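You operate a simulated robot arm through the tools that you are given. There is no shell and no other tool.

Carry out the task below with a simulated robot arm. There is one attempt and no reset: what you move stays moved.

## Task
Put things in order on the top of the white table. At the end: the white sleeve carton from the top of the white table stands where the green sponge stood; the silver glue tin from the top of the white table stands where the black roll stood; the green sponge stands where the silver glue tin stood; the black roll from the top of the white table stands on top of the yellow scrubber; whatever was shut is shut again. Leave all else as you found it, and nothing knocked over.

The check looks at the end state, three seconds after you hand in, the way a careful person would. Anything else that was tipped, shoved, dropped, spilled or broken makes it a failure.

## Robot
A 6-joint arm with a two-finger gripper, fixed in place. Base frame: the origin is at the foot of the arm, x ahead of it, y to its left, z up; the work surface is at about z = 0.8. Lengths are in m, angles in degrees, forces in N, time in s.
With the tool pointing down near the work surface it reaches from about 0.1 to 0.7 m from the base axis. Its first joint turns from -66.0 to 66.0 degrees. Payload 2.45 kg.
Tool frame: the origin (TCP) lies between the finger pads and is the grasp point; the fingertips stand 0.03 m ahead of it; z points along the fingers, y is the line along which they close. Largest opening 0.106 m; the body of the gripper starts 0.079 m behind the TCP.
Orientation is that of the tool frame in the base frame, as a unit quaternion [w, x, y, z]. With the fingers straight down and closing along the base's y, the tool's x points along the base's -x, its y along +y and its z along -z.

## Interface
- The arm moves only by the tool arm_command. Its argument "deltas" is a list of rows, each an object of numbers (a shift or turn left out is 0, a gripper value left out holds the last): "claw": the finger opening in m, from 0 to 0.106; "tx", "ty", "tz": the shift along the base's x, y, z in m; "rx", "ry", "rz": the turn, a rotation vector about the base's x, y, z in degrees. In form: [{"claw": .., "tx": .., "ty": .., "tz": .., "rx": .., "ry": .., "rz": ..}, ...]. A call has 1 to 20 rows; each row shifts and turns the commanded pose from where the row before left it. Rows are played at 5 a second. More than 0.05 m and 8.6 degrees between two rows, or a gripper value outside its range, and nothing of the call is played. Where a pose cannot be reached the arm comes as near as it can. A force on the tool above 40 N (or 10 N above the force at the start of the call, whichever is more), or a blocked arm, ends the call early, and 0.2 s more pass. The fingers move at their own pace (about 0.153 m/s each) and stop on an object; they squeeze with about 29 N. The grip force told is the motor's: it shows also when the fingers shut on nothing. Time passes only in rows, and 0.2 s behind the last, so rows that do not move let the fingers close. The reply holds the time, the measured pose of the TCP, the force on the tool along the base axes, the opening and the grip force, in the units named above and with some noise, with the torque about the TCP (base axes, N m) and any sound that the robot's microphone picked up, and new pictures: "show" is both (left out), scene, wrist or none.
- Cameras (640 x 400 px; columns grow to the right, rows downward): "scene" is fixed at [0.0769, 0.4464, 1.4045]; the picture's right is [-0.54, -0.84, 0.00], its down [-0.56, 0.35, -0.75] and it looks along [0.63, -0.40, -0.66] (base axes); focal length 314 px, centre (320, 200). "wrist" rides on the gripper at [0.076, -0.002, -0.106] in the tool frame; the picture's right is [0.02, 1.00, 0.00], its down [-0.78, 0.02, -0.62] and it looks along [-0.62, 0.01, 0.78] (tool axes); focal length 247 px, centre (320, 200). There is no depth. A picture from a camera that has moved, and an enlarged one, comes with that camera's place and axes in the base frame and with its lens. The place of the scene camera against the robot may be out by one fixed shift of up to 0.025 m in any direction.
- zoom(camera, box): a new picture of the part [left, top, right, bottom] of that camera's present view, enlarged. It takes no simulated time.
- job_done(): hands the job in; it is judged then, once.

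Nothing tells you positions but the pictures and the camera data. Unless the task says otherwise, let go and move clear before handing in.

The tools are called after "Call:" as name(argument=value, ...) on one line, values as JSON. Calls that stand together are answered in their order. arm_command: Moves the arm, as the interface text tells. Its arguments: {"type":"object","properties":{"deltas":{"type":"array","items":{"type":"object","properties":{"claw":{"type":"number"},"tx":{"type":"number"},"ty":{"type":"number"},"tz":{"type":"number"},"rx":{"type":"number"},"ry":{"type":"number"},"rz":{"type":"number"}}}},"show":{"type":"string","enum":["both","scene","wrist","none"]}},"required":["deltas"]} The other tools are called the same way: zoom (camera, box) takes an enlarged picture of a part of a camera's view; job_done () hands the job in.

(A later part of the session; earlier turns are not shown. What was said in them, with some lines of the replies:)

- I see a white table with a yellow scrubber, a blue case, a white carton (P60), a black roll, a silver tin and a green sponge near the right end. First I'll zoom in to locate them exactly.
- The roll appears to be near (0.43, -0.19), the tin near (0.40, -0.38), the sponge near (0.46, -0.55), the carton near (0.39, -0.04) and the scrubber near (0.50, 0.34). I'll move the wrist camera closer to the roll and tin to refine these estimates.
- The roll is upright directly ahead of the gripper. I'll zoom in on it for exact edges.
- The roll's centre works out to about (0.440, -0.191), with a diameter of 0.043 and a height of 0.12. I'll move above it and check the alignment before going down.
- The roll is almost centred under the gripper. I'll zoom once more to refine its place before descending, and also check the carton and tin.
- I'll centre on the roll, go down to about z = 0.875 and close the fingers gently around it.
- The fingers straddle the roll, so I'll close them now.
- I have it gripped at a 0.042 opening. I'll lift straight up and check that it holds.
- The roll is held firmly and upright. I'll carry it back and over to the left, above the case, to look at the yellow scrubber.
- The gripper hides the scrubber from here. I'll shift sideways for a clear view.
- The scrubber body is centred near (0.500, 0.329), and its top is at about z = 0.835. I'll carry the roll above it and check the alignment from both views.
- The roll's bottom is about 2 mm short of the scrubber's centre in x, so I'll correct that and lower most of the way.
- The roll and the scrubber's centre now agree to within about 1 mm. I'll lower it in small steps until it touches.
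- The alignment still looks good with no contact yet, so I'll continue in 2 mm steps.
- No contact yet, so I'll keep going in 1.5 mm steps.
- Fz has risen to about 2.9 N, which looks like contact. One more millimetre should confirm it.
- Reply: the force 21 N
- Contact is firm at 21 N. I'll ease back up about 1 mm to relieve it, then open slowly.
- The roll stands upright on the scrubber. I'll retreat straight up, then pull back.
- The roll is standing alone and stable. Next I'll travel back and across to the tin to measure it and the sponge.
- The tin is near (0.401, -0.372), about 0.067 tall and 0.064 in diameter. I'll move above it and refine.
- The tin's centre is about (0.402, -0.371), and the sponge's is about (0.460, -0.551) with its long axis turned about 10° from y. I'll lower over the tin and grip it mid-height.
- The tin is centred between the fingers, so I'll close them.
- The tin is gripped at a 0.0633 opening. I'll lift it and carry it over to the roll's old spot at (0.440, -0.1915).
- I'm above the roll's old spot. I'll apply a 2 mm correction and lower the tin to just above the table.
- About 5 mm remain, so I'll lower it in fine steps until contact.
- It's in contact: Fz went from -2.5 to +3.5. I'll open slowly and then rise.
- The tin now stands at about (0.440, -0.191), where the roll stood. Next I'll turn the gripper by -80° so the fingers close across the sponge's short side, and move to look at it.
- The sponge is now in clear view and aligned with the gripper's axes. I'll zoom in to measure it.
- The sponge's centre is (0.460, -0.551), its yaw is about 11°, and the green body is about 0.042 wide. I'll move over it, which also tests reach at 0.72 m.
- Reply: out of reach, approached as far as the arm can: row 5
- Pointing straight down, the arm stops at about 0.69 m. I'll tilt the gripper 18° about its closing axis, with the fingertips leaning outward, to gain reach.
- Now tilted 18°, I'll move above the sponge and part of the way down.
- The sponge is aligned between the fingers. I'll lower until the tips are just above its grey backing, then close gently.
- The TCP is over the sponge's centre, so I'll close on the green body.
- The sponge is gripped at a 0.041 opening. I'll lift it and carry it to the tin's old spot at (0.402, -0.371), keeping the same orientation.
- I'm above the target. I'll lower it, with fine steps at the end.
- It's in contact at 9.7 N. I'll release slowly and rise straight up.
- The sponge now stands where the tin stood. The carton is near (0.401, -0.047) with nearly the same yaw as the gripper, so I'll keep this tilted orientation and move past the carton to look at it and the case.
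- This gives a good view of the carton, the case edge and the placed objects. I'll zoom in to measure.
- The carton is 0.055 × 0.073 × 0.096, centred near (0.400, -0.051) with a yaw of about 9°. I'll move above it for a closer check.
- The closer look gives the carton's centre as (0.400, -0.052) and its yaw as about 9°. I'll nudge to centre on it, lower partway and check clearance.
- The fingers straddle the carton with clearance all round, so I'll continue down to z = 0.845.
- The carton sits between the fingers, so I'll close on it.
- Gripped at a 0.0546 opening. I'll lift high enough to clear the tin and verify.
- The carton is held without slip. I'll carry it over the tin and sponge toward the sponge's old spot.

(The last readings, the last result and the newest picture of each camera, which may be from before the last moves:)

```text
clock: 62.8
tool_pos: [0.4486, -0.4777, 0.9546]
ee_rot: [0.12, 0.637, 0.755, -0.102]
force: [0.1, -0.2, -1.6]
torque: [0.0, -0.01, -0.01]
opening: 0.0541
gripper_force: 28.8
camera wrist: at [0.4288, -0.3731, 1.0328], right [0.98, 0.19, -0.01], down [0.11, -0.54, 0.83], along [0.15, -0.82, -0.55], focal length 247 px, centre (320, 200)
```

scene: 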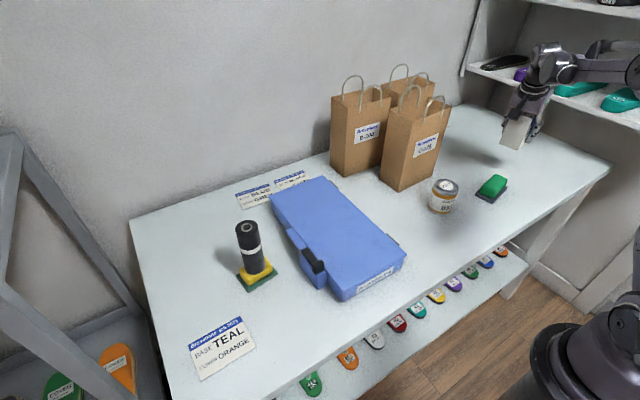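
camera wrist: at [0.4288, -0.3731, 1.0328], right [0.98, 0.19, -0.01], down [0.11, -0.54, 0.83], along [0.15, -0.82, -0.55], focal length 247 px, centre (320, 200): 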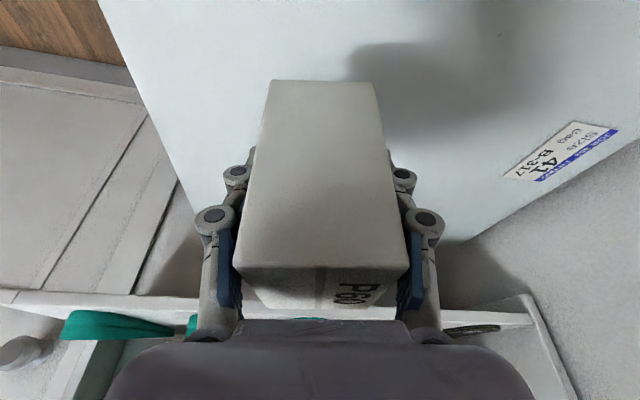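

It has cleared the sponge. I'll do the last stretch while lowering to about z = 0.905, watching for the reach limit.

Call:
arm_command(deltas=[{"tx": 0.0035, "ty": -0.0239, "tz": -0.017}, {"tx": 0.0035, "ty": -0.0239, "tz": -0.017}, {"tx": 0.0035, "ty": -0.0238, "tz": -0.016}, {}, {}])

Call:
zoom(camera="scene", box=[440, 100, 600, 220])

```text
clock: 64.0
tool_pos: [0.4591, -0.547, 0.9061]
ee_rot: [0.119, 0.637, 0.755, -0.102]
force: [0.5, 0.6, -1.3]
torque: [-0.01, -0.02, -0.01]
opening: 0.0545
gripper_force: 29.2
camera wrist: at [0.4403, -0.443, 0.984], right [0.98, 0.19, -0.01], down [0.11, -0.54, 0.83], along [0.15, -0.82, -0.55], focal length 247 px, centre (320, 200)
```

scene: 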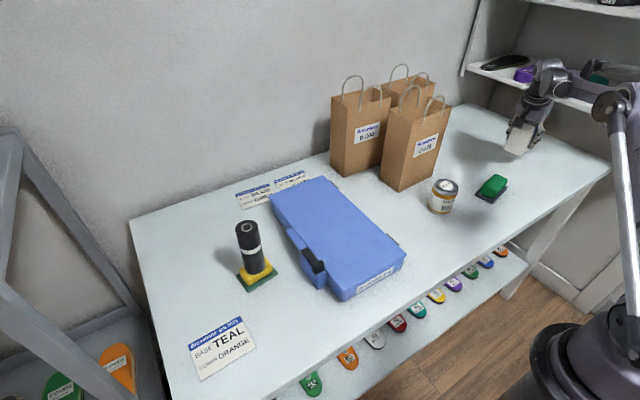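
wrist: 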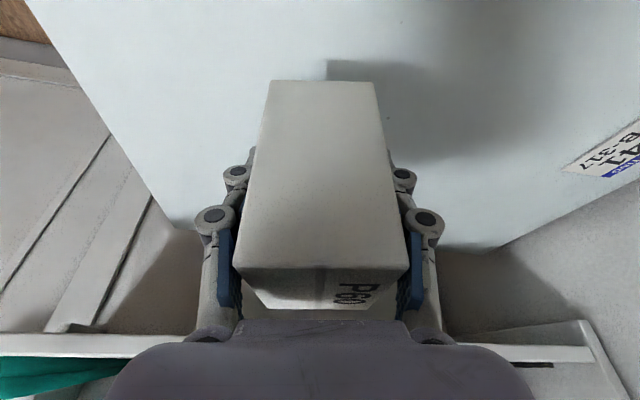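

```text
3.33 times, centred on (520, 160) of scene
camera zoom: at [0.0769, 0.4463, 1.4045], right [-0.54, -0.84, 0.0], down [-0.56, 0.35, -0.75], along [0.63, -0.4, -0.66], focal length 1047 px, centre (-347, 333)
```

zoom: 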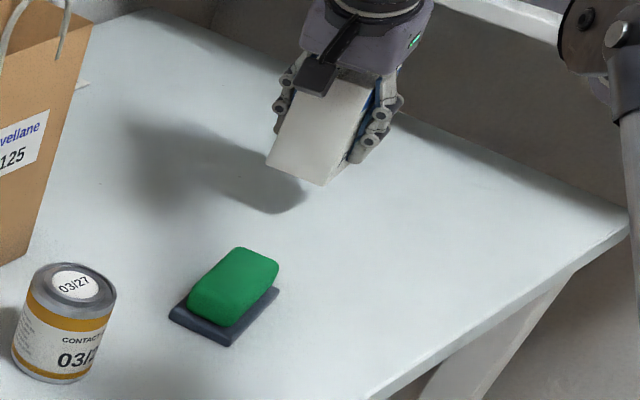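

Position reached. I'll lower to just above the table.

Call:
arm_command(deltas=[{"tz": -0.02}, {"tz": -0.02}, {"tz": -0.014}, {}, {"tz": -0.003}, {}])

Call:
zoom(camera="scene", box=[440, 100, 600, 220])

```text
clock: 65.4
tool_pos: [0.4593, -0.5473, 0.8495]
ee_rot: [0.12, 0.637, 0.755, -0.102]
force: [-0.1, -0.3, -1.0]
torque: [0.0, -0.02, 0.02]
opening: 0.0541
gripper_force: 28.9
camera wrist: at [0.44, -0.4443, 0.927], right [0.98, 0.19, -0.01], down [0.11, -0.54, 0.83], along [0.15, -0.82, -0.55], focal length 247 px, centre (320, 200)
```

scene: 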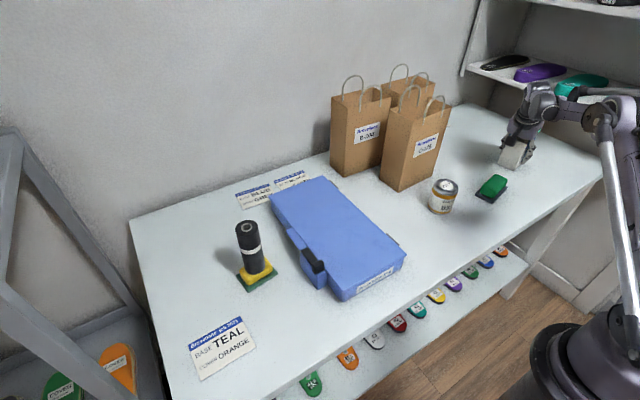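
wrist: 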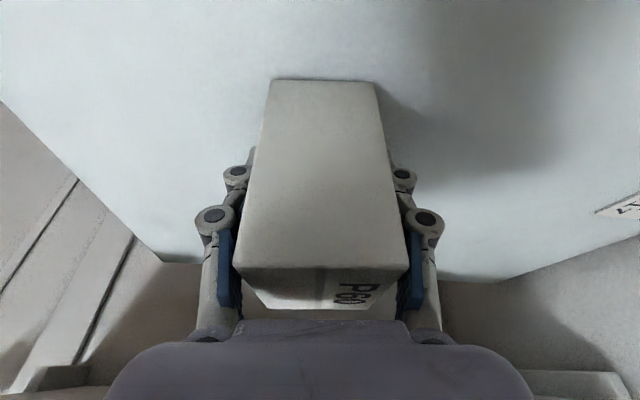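

```text
3.33 times, centred on (520, 160) of scene
camera zoom: at [0.0769, 0.4463, 1.4045], right [-0.54, -0.84, 0.0], down [-0.56, 0.35, -0.75], along [0.63, -0.4, -0.66], focal length 1047 px, centre (-347, 333)
```

zoom: 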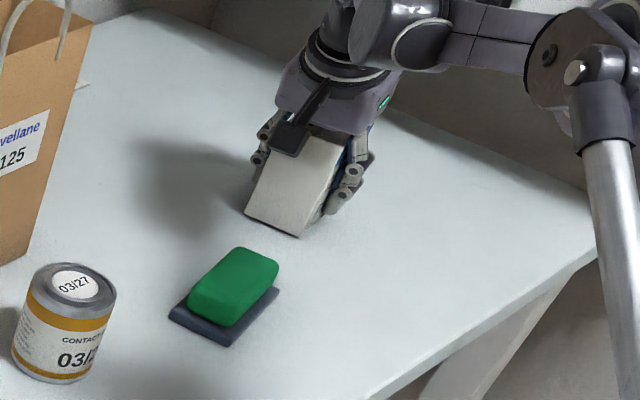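

About 3 mm remain, so I'll take fine steps until the carton touches.

Call:
arm_command(deltas=[{"tz": -0.0015}, {}, {"tz": -0.001}, {}], show="none")

```text
clock: 66.4
tool_pos: [0.4579, -0.5483, 0.8459]
ee_rot: [0.12, 0.637, 0.755, -0.102]
force: [0.1, -0.3, 2.6]
torque: [0.06, -0.09, -0.03]
opening: 0.0542
gripper_force: 29.4
```

It's touching: Fz rose by about 3.6 N. I'll open slowly, then rise straight up.

Call:
arm_command(deltas=[{"claw": 0.058}, {"claw": 0.064}, {"claw": 0.075}, {"claw": 0.09}, {}])

Call:
zoom(camera="scene", box=[440, 100, 600, 220])

```text
clock: 67.6
tool_pos: [0.4586, -0.5487, 0.8462]
ee_rot: [0.12, 0.637, 0.755, -0.102]
force: [-0.3, 0.1, 0.1]
torque: [-0.02, 0.01, 0.01]
opening: 0.09
gripper_force: 0.1
camera wrist: at [0.4396, -0.4441, 0.9242], right [0.98, 0.19, -0.01], down [0.11, -0.54, 0.83], along [0.15, -0.82, -0.55], focal length 247 px, centre (320, 200)
```

scene: 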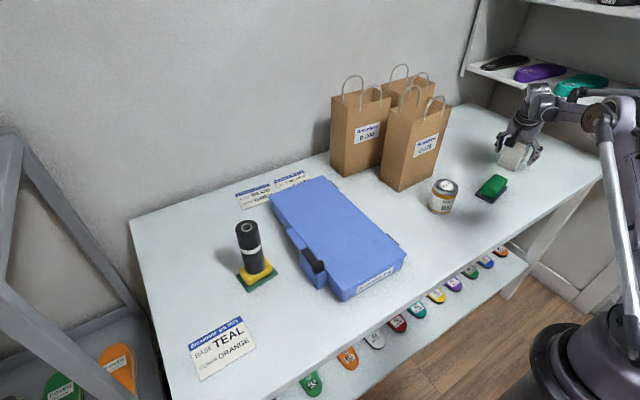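
wrist: 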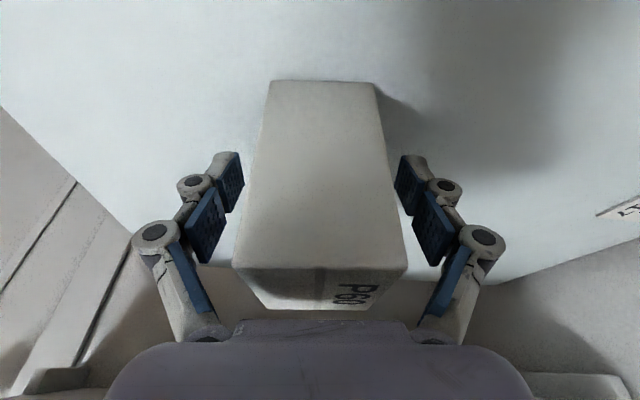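

```text
3.33 times, centred on (520, 160) of scene
camera zoom: at [0.0769, 0.4464, 1.4045], right [-0.54, -0.84, 0.0], down [-0.56, 0.35, -0.75], along [0.63, -0.4, -0.66], focal length 1047 px, centre (-347, 333)
```

zoom: 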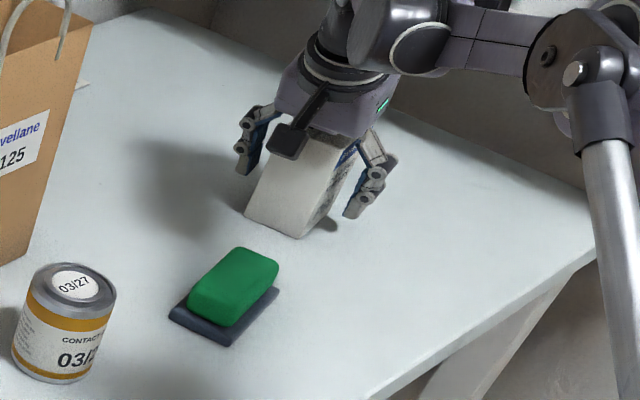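

The carton stands freely. I'll rise, then withdraw along the gripper's own plane so the fingers slide clear without touching it.

Call:
arm_command(deltas=[{"tz": 0.02}, {"tz": 0.02}, {"tz": 0.02}, {"tx": -0.0058, "ty": 0.035, "tz": 0.02}, {"tx": -0.0058, "ty": 0.035, "tz": 0.025}, {"tx": -0.0058, "ty": 0.035, "tz": 0.03}, {"tx": -0.0058, "ty": 0.035, "tz": 0.03}, {}])

Call:
zoom(camera="scene", box=[410, 100, 570, 220])

Call:
zoom(camera="wrist", box=[220, 20, 420, 220])

```text
clock: 69.4
tool_pos: [0.4369, -0.4065, 1.0144]
ee_rot: [0.119, 0.637, 0.754, -0.103]
force: [-0.2, 0.1, -0.9]
torque: [0.03, 0.0, -0.01]
opening: 0.09
gripper_force: 0.0
camera wrist: at [0.4168, -0.3021, 1.0914], right [0.98, 0.19, -0.01], down [0.11, -0.54, 0.83], along [0.15, -0.82, -0.55], focal length 247 px, centre (320, 200)
```

scene: 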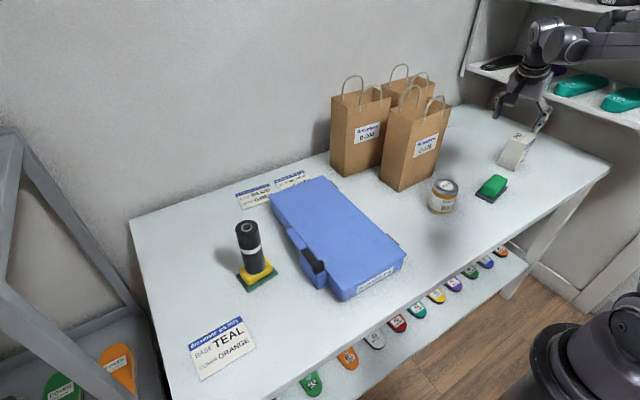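
wrist: 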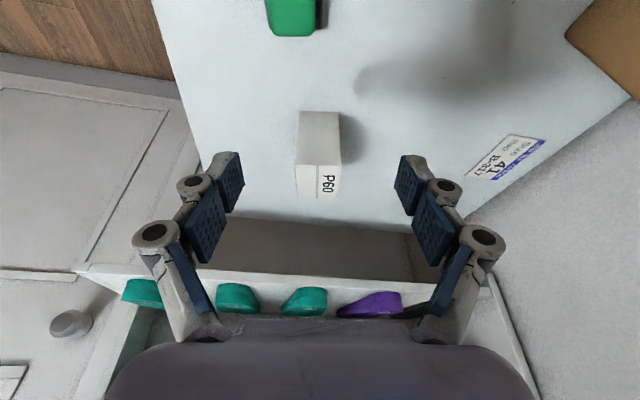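

```text
3.33 times, centred on (490, 160) of scene
camera zoom: at [0.0769, 0.4464, 1.4045], right [-0.54, -0.84, 0.0], down [-0.56, 0.35, -0.75], along [0.64, -0.4, -0.66], focal length 1047 px, centre (-247, 333)
```

zoom: 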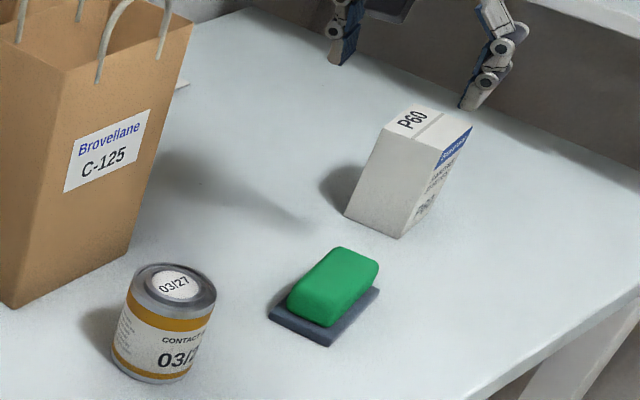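

```text
2.00 times, centred on (320, 120) of wrist
camera zoom: at [0.4168, -0.3021, 1.0914], right [0.98, 0.19, -0.01], down [0.11, -0.54, 0.83], along [0.15, -0.82, -0.55], focal length 494 px, centre (320, 360)
```

zoom: 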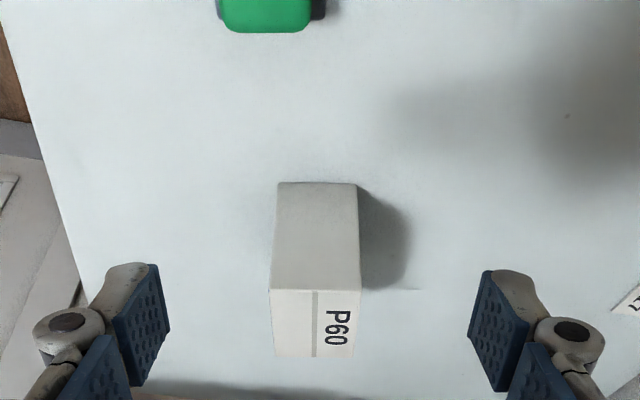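

The carton stands on the sponge's old spot. I'll go up and return to the starting posture, then do a final check of everything.

Call:
arm_command(deltas=[{"tx": -0.02, "tz": 0.035}, {"tx": -0.02, "ty": 0.02, "tz": 0.035, "rx": 5.915, "ry": 1.007}, {"ty": 0.03, "tz": 0.02, "rx": 5.915, "ry": 1.007}, {"ty": 0.03, "rx": 5.915, "ry": 1.007}, {"ty": 0.02, "rz": 8}, {"ty": 0.02, "rz": 8}, {"ty": 0.02, "rz": 8}, {"ty": 0.02, "rz": 8}, {"ty": 0.02, "rz": 8}, {"ty": 0.02, "rz": 8}, {"ty": 0.02, "rz": 8}, {"ty": 0.02, "rz": 8}, {"ty": 0.02, "rz": 8}, {"ty": 0.02, "rz": 8, "claw": 0.106}, {}])

Call:
zoom(camera="wrist", box=[0, 20, 320, 200])

Call:
zoom(camera="scene", box=[180, 180, 430, 370])

Call:
zoom(camera="scene", box=[400, 100, 580, 230])

```text
clock: 72.6
tool_pos: [0.395, -0.1274, 1.1018]
ee_rot: [0.001, 0.002, 1.0, -0.001]
force: [-0.7, 0.3, -0.5]
torque: [0.0, 0.03, -0.02]
opening: 0.1059
gripper_force: 0.0
camera wrist: at [0.3187, -0.1284, 1.2089], right [-0.02, 1.0, 0.0], down [0.78, 0.01, 0.62], along [0.62, 0.01, -0.78], focal length 247 px, centre (320, 200)
```

scene: 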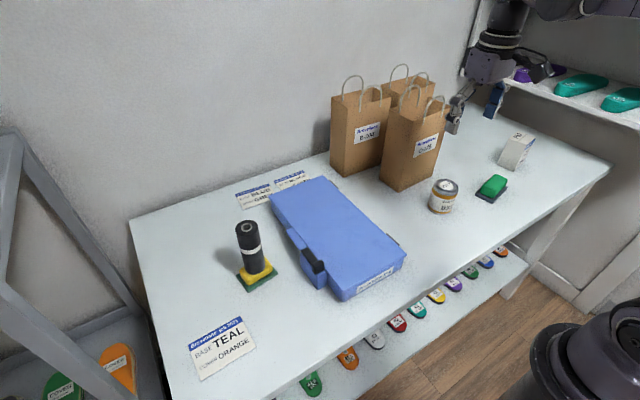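
wrist: 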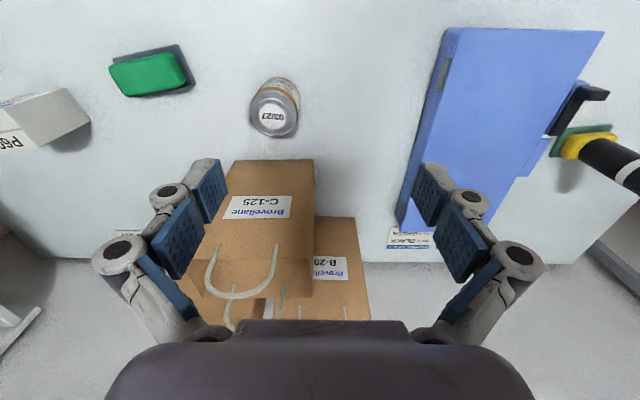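

```text
2.00 times, centred on (160, 110) of wrist
camera zoom: at [0.3187, -0.1284, 1.2089], right [-0.02, 1.0, 0.0], down [0.78, 0.01, 0.62], along [0.62, 0.01, -0.78], focal length 494 px, centre (640, 380)
```

zoom: 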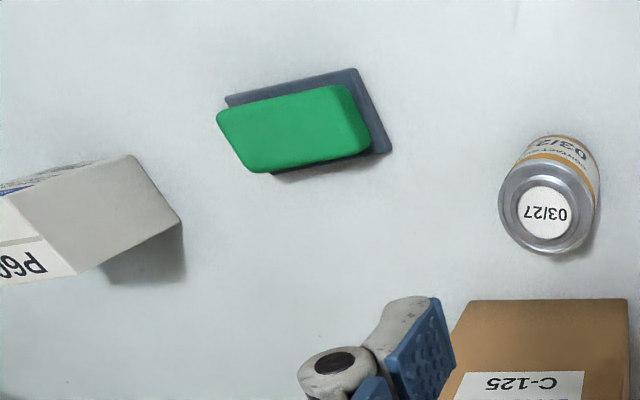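

```text
2.11 times, centred on (305, 275) of scene
camera zoom: at [0.0769, 0.4464, 1.4045], right [-0.54, -0.84, 0.0], down [-0.56, 0.35, -0.75], along [0.64, -0.4, -0.66], focal length 661 px, centre (352, 42)
```

zoom: 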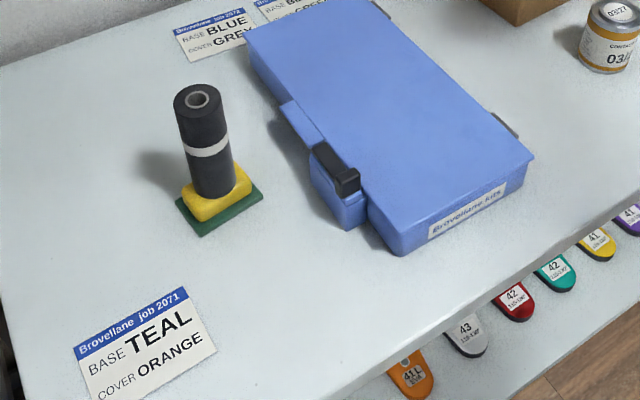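

```text
3.08 times, centred on (490, 165) of scene
camera zoom: at [0.0769, 0.4464, 1.4045], right [-0.54, -0.84, 0.0], down [-0.56, 0.35, -0.75], along [0.64, -0.4, -0.66], focal length 967 px, centre (-203, 308)
```

zoom: 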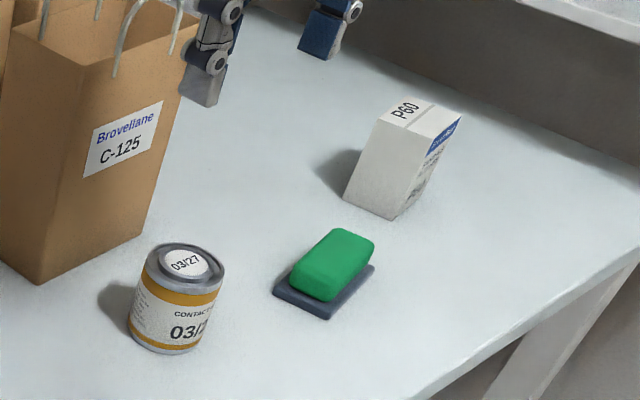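

I checked everything from both cameras:
- **Black roll:** it stands upright on the yellow scrubber.
- **Silver tin:** it is at about (0.440, -0.192), where the roll stood.
- **Green sponge:** it is at about (0.404, -0.372), where the tin stood.
- **White carton:** it stands within a few millimetres of where the sponge stood.

The blue case is still shut, the bags and cards look untouched, and the gripper is empty and clear, so I'm handing in.

Call:
job_done()

```text
The job is handed in.
```

I moved all four objects where you asked and handed the job in. In the final pictures everything is upright and in place; the result of the check has not come back.

| Object | Now stands | Measured offset |
|---|---|---|
| Black roll | Upright on top of the yellow scrubber | About 1 mm from the scrubber's centre as it was lowered |
| Silver glue tin | Where the roll stood | About 1–2 mm |
| Green sponge | Where the tin stood | About 3 mm |
| White sleeve carton | Where the sponge stood | About 4 mm |

These offsets come from the wrist camera, which is good to a few millimetres.

I never opened or touched the blue case, so it is still shut. The bags and cards look as they were. The gripper is empty and clear of the table.
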